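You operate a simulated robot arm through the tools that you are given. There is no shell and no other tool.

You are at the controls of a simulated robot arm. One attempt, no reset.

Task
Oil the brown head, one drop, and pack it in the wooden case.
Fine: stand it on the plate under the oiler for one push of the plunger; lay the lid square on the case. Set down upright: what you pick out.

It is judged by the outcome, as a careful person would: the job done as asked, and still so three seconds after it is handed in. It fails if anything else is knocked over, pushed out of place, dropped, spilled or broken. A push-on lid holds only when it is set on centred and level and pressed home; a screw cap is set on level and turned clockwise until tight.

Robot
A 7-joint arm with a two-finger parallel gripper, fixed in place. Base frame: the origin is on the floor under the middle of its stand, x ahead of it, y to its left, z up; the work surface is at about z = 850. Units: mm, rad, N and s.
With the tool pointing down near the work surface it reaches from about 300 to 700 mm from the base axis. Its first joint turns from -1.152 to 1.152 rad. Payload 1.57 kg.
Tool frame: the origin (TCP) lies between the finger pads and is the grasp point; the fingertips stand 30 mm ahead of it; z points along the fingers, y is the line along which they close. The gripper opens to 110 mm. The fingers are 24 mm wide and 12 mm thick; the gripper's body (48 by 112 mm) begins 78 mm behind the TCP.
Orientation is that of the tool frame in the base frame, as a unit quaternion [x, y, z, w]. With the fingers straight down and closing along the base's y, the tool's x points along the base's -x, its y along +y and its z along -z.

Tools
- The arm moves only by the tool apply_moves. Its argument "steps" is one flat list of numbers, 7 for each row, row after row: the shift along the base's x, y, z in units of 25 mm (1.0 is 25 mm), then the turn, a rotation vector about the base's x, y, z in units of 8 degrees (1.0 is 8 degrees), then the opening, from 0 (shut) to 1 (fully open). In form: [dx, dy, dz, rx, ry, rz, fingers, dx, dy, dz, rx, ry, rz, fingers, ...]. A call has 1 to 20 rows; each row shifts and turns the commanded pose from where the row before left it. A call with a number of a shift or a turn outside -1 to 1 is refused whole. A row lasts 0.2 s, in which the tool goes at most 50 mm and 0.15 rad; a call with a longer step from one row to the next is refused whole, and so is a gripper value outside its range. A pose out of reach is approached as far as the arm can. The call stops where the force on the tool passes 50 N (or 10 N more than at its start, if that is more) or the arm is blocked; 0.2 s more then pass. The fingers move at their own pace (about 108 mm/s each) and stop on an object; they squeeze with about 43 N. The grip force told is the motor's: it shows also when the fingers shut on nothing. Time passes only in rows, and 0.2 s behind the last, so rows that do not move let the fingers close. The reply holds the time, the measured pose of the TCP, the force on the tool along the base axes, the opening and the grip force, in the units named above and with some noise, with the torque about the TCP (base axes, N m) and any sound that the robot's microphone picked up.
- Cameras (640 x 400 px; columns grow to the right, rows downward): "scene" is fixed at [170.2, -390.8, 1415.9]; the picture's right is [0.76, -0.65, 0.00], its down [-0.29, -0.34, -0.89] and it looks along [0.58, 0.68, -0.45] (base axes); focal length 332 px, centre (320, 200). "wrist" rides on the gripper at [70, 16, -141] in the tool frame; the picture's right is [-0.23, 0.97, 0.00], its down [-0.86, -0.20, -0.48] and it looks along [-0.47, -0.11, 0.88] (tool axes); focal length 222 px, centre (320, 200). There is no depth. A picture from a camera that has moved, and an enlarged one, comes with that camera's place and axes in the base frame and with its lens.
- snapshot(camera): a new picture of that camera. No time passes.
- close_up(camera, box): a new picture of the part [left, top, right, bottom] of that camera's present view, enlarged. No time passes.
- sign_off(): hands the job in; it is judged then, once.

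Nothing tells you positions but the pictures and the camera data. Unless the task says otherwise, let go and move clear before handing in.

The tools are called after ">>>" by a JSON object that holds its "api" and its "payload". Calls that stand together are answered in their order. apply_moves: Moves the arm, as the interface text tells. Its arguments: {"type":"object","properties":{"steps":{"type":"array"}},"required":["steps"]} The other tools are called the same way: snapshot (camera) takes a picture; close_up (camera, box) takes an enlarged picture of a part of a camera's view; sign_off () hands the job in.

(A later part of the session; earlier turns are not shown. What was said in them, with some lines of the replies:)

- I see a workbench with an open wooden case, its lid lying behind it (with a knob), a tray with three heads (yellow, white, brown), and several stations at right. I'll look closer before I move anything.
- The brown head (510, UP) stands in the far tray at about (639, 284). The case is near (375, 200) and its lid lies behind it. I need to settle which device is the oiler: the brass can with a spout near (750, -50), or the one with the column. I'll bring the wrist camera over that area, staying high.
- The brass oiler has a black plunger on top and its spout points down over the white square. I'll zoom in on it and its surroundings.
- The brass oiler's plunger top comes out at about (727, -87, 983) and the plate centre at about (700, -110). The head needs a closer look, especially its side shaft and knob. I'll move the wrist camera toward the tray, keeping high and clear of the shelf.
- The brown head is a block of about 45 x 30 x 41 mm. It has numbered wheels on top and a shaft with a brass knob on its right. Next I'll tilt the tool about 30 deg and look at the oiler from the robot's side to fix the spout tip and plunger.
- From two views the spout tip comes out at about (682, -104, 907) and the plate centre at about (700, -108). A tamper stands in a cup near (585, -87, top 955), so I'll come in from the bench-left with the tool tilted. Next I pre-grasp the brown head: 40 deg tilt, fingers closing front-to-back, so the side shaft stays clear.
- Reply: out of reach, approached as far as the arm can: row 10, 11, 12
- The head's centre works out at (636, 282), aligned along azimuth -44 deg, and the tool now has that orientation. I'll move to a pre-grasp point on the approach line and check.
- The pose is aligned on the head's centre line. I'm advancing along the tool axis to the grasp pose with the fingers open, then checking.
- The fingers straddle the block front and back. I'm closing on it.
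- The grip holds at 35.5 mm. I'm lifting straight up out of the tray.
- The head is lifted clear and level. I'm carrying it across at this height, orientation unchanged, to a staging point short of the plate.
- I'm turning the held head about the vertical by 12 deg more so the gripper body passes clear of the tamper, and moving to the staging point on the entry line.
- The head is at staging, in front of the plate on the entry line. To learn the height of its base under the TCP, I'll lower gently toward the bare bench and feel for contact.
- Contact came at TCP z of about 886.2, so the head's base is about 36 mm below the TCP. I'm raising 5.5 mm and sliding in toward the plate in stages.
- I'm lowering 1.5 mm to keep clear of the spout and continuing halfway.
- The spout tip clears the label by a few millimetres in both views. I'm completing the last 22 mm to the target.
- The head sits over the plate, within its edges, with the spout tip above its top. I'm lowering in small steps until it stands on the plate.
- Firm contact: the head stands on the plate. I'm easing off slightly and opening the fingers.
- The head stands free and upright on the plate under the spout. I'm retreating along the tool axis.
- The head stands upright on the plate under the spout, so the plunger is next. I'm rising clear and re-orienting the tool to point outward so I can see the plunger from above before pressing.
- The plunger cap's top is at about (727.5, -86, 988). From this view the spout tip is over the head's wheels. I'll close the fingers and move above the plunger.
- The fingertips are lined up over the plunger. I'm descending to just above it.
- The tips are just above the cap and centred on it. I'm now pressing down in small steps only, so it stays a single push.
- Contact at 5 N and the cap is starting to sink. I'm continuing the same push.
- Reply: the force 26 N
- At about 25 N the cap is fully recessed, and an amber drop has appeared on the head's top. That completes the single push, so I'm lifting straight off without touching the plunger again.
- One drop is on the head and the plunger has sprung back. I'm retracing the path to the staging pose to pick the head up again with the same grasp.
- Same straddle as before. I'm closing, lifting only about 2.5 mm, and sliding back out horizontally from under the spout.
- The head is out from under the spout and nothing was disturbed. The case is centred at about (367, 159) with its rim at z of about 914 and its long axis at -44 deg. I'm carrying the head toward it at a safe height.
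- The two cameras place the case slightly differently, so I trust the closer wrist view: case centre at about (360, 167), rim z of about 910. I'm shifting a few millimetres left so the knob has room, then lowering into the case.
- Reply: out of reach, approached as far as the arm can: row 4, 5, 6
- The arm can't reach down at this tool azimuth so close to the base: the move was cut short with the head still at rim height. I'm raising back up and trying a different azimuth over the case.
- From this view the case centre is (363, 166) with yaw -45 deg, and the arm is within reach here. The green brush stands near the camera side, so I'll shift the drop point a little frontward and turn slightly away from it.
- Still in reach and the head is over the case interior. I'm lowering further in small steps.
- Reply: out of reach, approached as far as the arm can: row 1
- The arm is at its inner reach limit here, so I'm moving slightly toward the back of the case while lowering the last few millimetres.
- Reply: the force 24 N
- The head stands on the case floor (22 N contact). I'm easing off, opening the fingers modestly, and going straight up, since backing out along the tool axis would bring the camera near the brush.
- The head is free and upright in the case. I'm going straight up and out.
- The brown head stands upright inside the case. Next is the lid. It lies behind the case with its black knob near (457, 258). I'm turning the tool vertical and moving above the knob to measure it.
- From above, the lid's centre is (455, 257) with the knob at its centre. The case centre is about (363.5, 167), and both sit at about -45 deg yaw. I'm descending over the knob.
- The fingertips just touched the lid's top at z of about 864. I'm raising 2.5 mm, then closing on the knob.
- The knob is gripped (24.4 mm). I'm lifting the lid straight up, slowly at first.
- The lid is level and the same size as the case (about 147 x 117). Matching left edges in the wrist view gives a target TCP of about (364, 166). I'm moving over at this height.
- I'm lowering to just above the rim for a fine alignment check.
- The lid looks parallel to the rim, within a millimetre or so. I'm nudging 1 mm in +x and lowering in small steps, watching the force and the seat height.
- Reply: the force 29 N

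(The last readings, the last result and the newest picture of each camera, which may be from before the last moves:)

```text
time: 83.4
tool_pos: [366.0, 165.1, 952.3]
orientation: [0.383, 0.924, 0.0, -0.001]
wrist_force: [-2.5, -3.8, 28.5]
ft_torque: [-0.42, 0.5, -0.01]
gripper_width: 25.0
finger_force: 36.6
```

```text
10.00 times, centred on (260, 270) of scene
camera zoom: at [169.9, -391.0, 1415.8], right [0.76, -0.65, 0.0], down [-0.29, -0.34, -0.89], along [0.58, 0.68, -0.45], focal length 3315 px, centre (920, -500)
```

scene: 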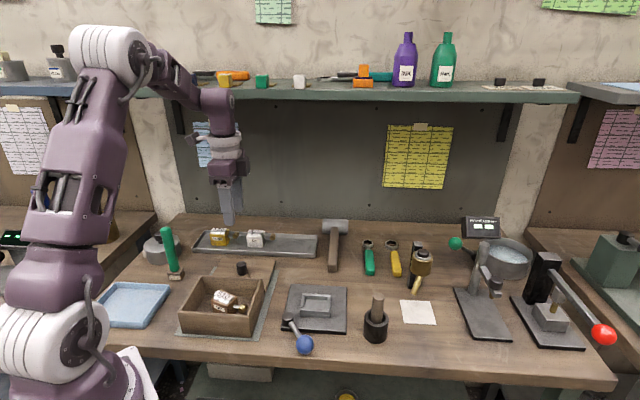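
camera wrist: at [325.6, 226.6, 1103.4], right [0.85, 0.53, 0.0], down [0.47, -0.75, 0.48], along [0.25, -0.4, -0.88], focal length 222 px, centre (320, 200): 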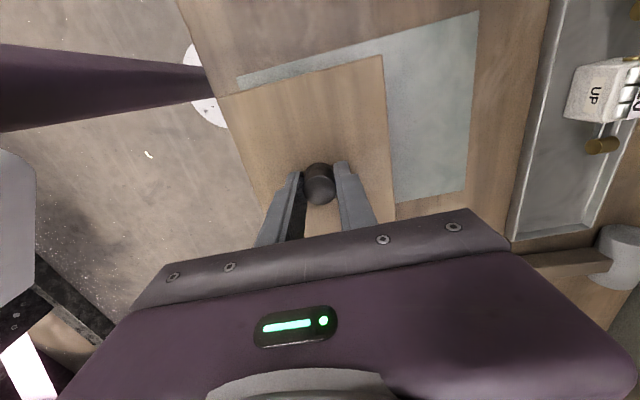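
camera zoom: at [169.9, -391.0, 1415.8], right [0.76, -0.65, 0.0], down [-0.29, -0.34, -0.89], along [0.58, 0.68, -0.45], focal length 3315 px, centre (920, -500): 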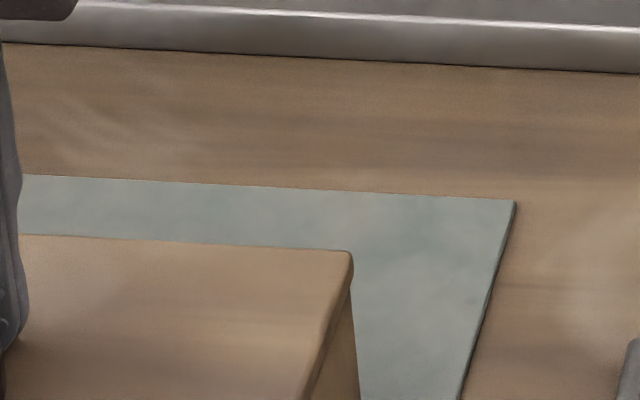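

>>> {"api": "close_up", "payload": {"camera": "scene", "box": [172, 288, 212, 318]}}

>>> {"api": "close_up", "payload": {"camera": "scene", "box": [232, 292, 262, 318]}}

```text
13.33 times, centred on (192, 303) of scene
camera zoom: at [169.9, -391.0, 1415.8], right [0.76, -0.65, 0.0], down [-0.29, -0.34, -0.89], along [0.58, 0.68, -0.45], focal length 4420 px, centre (2027, -1173)
```

zoom: 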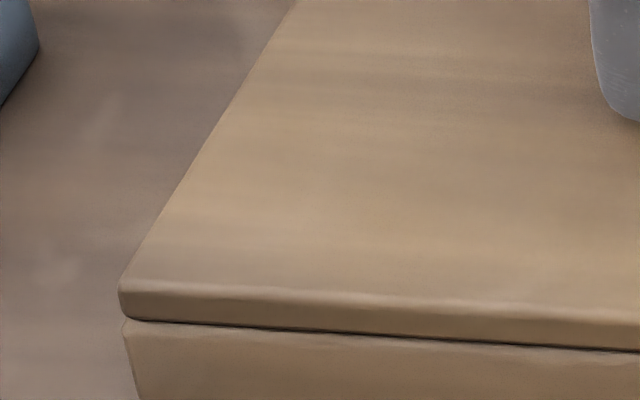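

```text
15.38 times, centred on (247, 305) of scene
camera zoom: at [169.9, -391.0, 1415.8], right [0.76, -0.65, 0.0], down [-0.29, -0.34, -0.89], along [0.58, 0.68, -0.45], focal length 5100 px, centre (1443, -1415)
```

zoom: 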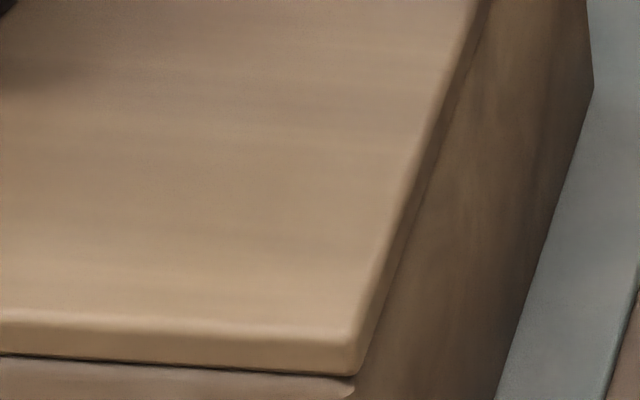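

The lid sits flush on the rim with edges matching. I'll give one slight extra press to make sure it's fully down, then ease off and release.

>>> {"api": "apply_moves", "payload": {"steps": [0, 0, -0.016, 0, 0, 0, 0, 0, 0, 0, 0, 0, 0, 0]}}

>>> {"api": "apply_moves", "payload": {"steps": [0, 0, 0.06, 0, 0, 0, 0, 0, 0, 0, 0, 0, 0, 0]}}

>>> {"api": "close_up", "payload": {"camera": "scene", "box": [172, 285, 222, 318]}}

>>> {"api": "close_up", "payload": {"camera": "scene", "box": [225, 285, 265, 318]}}

```text
time: 84.0
tool_pos: [365.3, 166.3, 953.9]
orientation: [0.382, 0.924, 0.002, -0.001]
wrist_force: [0.3, -3.3, 38.2]
ft_torque: [-0.56, 0.41, 0.02]
gripper_width: 24.9
finger_force: 36.4
```

```text
time: 84.6
tool_pos: [364.2, 164.6, 953.4]
orientation: [0.383, 0.924, 0.001, -0.002]
wrist_force: [-0.5, 0.5, -1.0]
ft_torque: [-0.03, 0.01, -0.02]
gripper_width: 24.3
finger_force: 36.4
```

```text
12.12 times, centred on (197, 302) of scene
camera zoom: at [170.2, -390.7, 1415.9], right [0.76, -0.65, 0.0], down [-0.29, -0.34, -0.89], along [0.58, 0.68, -0.45], focal length 4018 px, centre (1811, -1030)
```

zoom: 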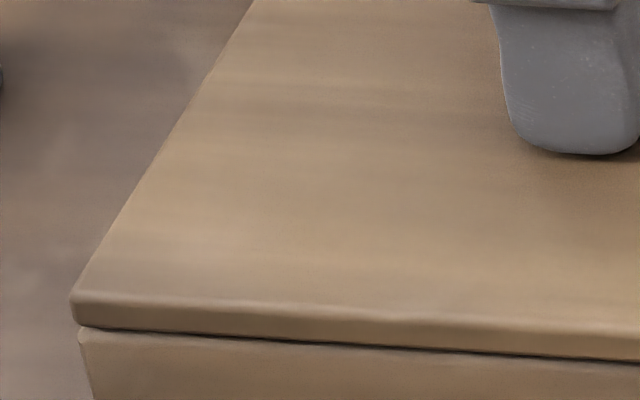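

```text
12.12 times, centred on (245, 302) of scene
camera zoom: at [170.2, -390.7, 1415.9], right [0.76, -0.65, 0.0], down [-0.29, -0.34, -0.89], along [0.58, 0.68, -0.45], focal length 4018 px, centre (1229, -1030)
```

zoom: 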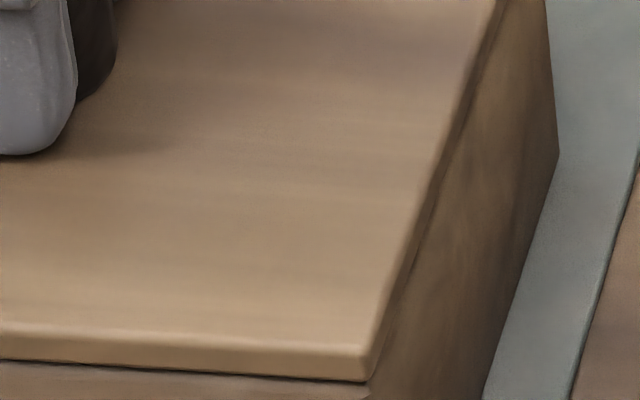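

>>> {"api": "apply_moves", "payload": {"steps": [0, 0, -0.03, 0, 0, 0, 0, 0, 0, 0, 0, 0, 0, 0]}}

```text
time: 85.2
tool_pos: [365.1, 164.9, 953.7]
orientation: [0.382, 0.924, 0.001, -0.001]
wrist_force: [-0.2, 0.5, 3.7]
ft_torque: [-0.21, 0.16, -0.02]
gripper_width: 25.0
finger_force: 36.2
```

Light contact. I'm opening the fingers to release the knob.

>>> {"api": "apply_moves", "payload": {"steps": [0, 0, 0, 0, 0, 0, 0.3, 0, 0, 0, 0, 0, 0, 0.45, 0, 0, 0, 0, 0, 0, 0.45, 0, 0, 0.3, 0, 0, 0, 0.45, 0, 0, 0.8, 0, 0, 0, 0.45, 0, 0, 1, 0, 0, 0, 0.45, 0, 0, 1, 0, 0, 0, 0.45, 0, 0, 1, 0, 0, 0, 0.45]}}

>>> {"api": "snapshot", "payload": {"camera": "scene"}}

>>> {"api": "close_up", "payload": {"camera": "scene", "box": [160, 240, 280, 345]}}

>>> {"api": "snapshot", "payload": {"camera": "wrist"}}

>>> {"api": "close_up", "payload": {"camera": "wrist", "box": [180, 30, 420, 240]}}

```text
time: 87.0
tool_pos: [365.2, 165.2, 1058.7]
orientation: [0.382, 0.924, 0.002, -0.001]
wrist_force: [0.2, 1.0, 0.5]
ft_torque: [0.0, -0.02, 0.01]
gripper_width: 49.6
finger_force: 0.0
```

```text
taken
```

scene: 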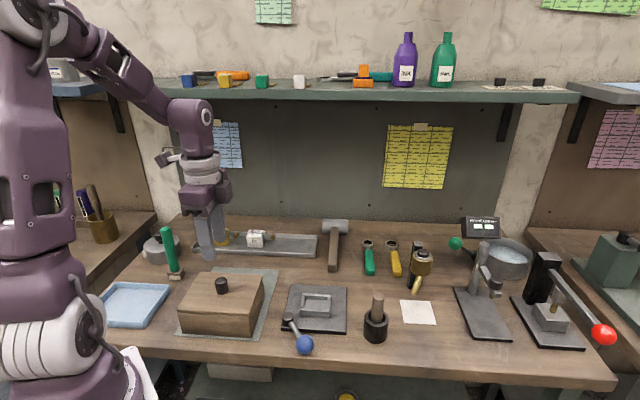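

```text
3.81 times, centred on (220, 292) of scene
camera zoom: at [170.2, -390.8, 1415.9], right [0.76, -0.65, 0.0], down [-0.29, -0.34, -0.89], along [0.58, 0.68, -0.45], focal length 1263 px, centre (701, -152)
```

zoom: 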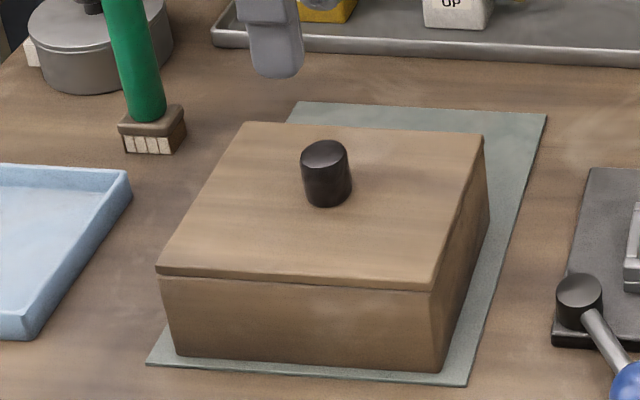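

```text
taken
camera wrist: at [326.6, 226.0, 1199.6], right [0.85, 0.53, 0.0], down [0.46, -0.75, 0.48], along [0.25, -0.4, -0.88], focal length 222 px, centre (320, 200)
```

wrist: 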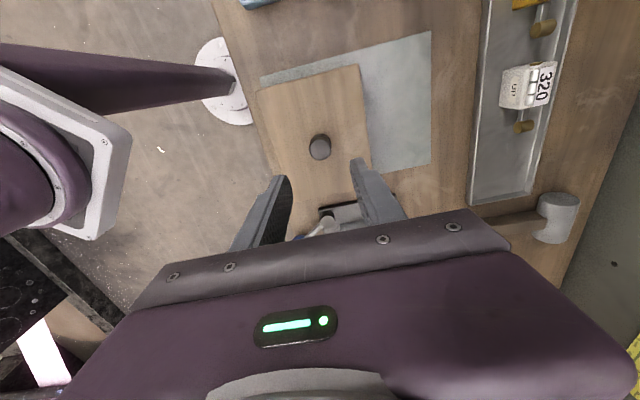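

```text
1.90 times, centred on (300, 135) of wrist
camera zoom: at [326.6, 226.0, 1199.6], right [0.85, 0.53, 0.0], down [0.46, -0.75, 0.48], along [0.25, -0.4, -0.88], focal length 423 px, centre (358, 324)
```

zoom: 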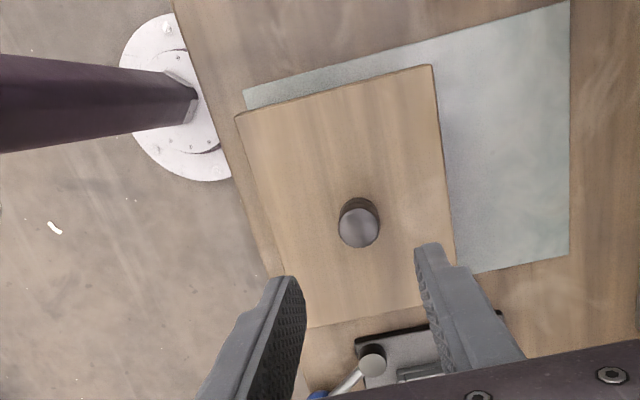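

>>> {"api": "close_up", "payload": {"camera": "scene", "box": [170, 285, 210, 315]}}

>>> {"api": "close_up", "payload": {"camera": "scene", "box": [230, 265, 275, 320]}}

>>> {"api": "close_up", "payload": {"camera": "scene", "box": [390, 235, 450, 330]}}

>>> {"api": "close_up", "payload": {"camera": "scene", "box": [180, 220, 340, 260]}}

```text
13.33 times, centred on (190, 300) of scene
camera zoom: at [170.2, -390.8, 1415.9], right [0.76, -0.65, 0.0], down [-0.29, -0.34, -0.89], along [0.58, 0.68, -0.45], focal length 4420 px, centre (2053, -1133)
```

zoom: 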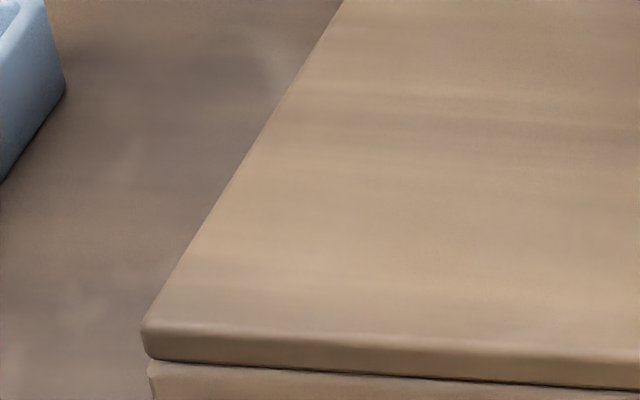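

```text
7.27 times, centred on (252, 292) of scene
camera zoom: at [170.2, -390.8, 1415.9], right [0.76, -0.65, 0.0], down [-0.29, -0.34, -0.89], along [0.58, 0.68, -0.45], focal length 2411 px, centre (811, -473)
```

zoom: 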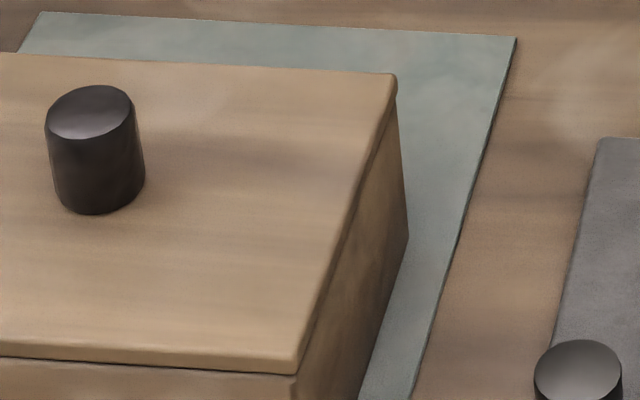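

```text
4.21 times, centred on (420, 282) of scene
camera zoom: at [170.2, -390.8, 1415.9], right [0.76, -0.65, 0.0], down [-0.29, -0.34, -0.89], along [0.58, 0.68, -0.45], focal length 1396 px, centre (-101, -147)
```

zoom: 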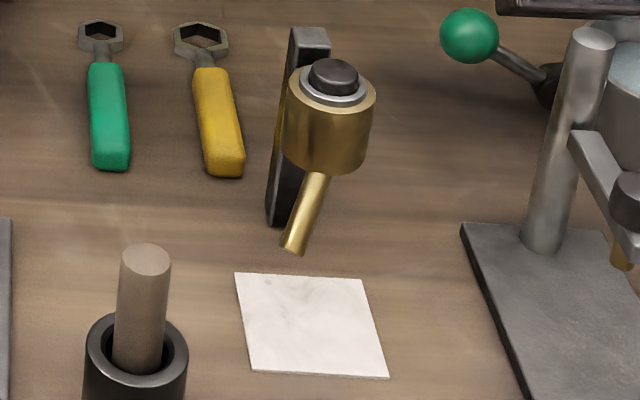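

```text
4.00 times, centred on (260, 240) of scene
camera zoom: at [170.2, -390.8, 1415.9], right [0.76, -0.65, 0.0], down [-0.29, -0.34, -0.89], along [0.58, 0.68, -0.45], focal length 1326 px, centre (560, 40)
```

zoom: 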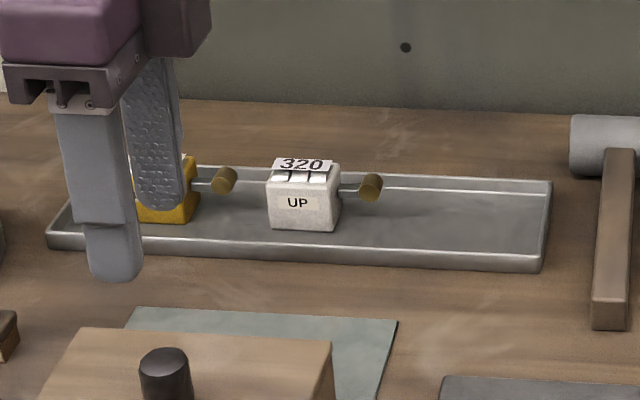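

The lid lies flush and square, the oiler and plate are undisturbed, and the other heads are in place. I'm moving the arm further clear and taking a last look before handing in.

>>> {"api": "apply_moves", "payload": {"steps": [0, 0, 1, 0, 0, 0, 0.45, 0, 0, 1, 0, 0, 0, 0.45, 0.5, -0.5, 0.5, 0, 0, 0, 0.45, 0.5, -0.5, 0.5, 0, 0, 0, 0.45, 0, 0, 0, 0, 0, 0, 0.45]}}

>>> {"api": "snapshot", "payload": {"camera": "scene"}}

>>> {"api": "close_up", "payload": {"camera": "wrist", "box": [150, 0, 450, 230]}}

```text
time: 88.2
tool_pos: [388.7, 141.1, 1131.5]
orientation: [0.383, 0.924, 0.0, -0.002]
wrist_force: [0.3, -0.3, 0.5]
ft_torque: [0.01, 0.01, -0.04]
gripper_width: 49.6
finger_force: 0.1
```

```text
taken
```

scene: 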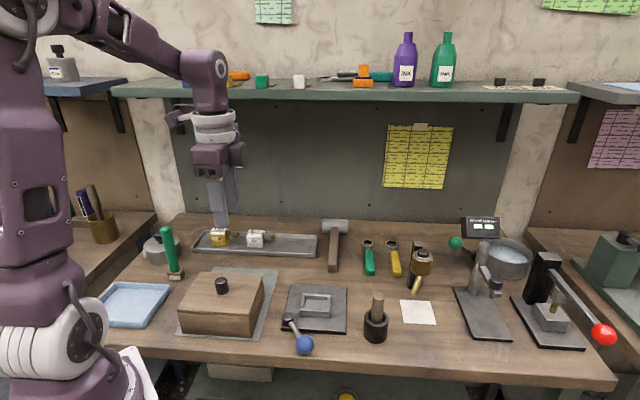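

```text
1.74 times, centred on (300, 115) of wrist
camera zoom: at [351.2, 201.9, 1273.5], right [0.85, 0.53, 0.0], down [0.47, -0.75, 0.48], along [0.25, -0.4, -0.88], focal length 386 px, centre (355, 348)
```

zoom: 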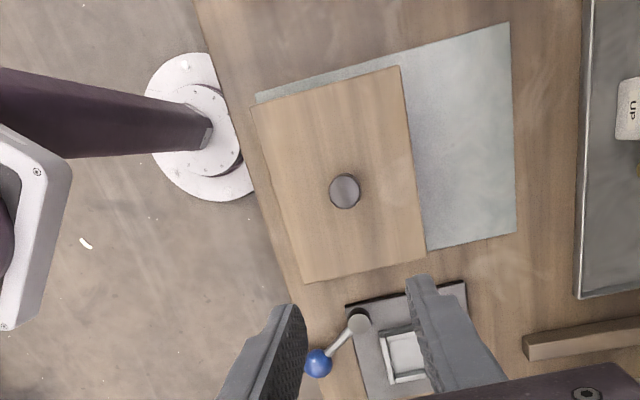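

The brown head has its one drop of oil and stands upright in the wooden case. The lid lies square and flush on top. Nothing else was disturbed and the arm is clear, so I'm handing in.

>>> {"api": "sign_off", "payload": {}}

```text
The job is handed in.
```

The brown head has one drop of oil and is packed upright in the wooden case, with the lid lying square and flush on top. I've handed the job in, but the result hasn't come back.

- **Oiling:** I stood the head on the white plate under the brass oiler and pushed the plunger once. An amber drop showed on top of the head, and the plunger sprang back.
- **Packing:** Near the case the arm reached its inner limit. I turned the head slightly and set it down a little toward the back, so it sits at an angle to the case walls.
- **Lid:** Its edges match the case to within about 1 mm by camera. I pressed it lightly, then let go of the knob.

In the last pictures the other heads, the oiler, its plate and the tools looked undisturbed. The gripper is open and the arm is clear.
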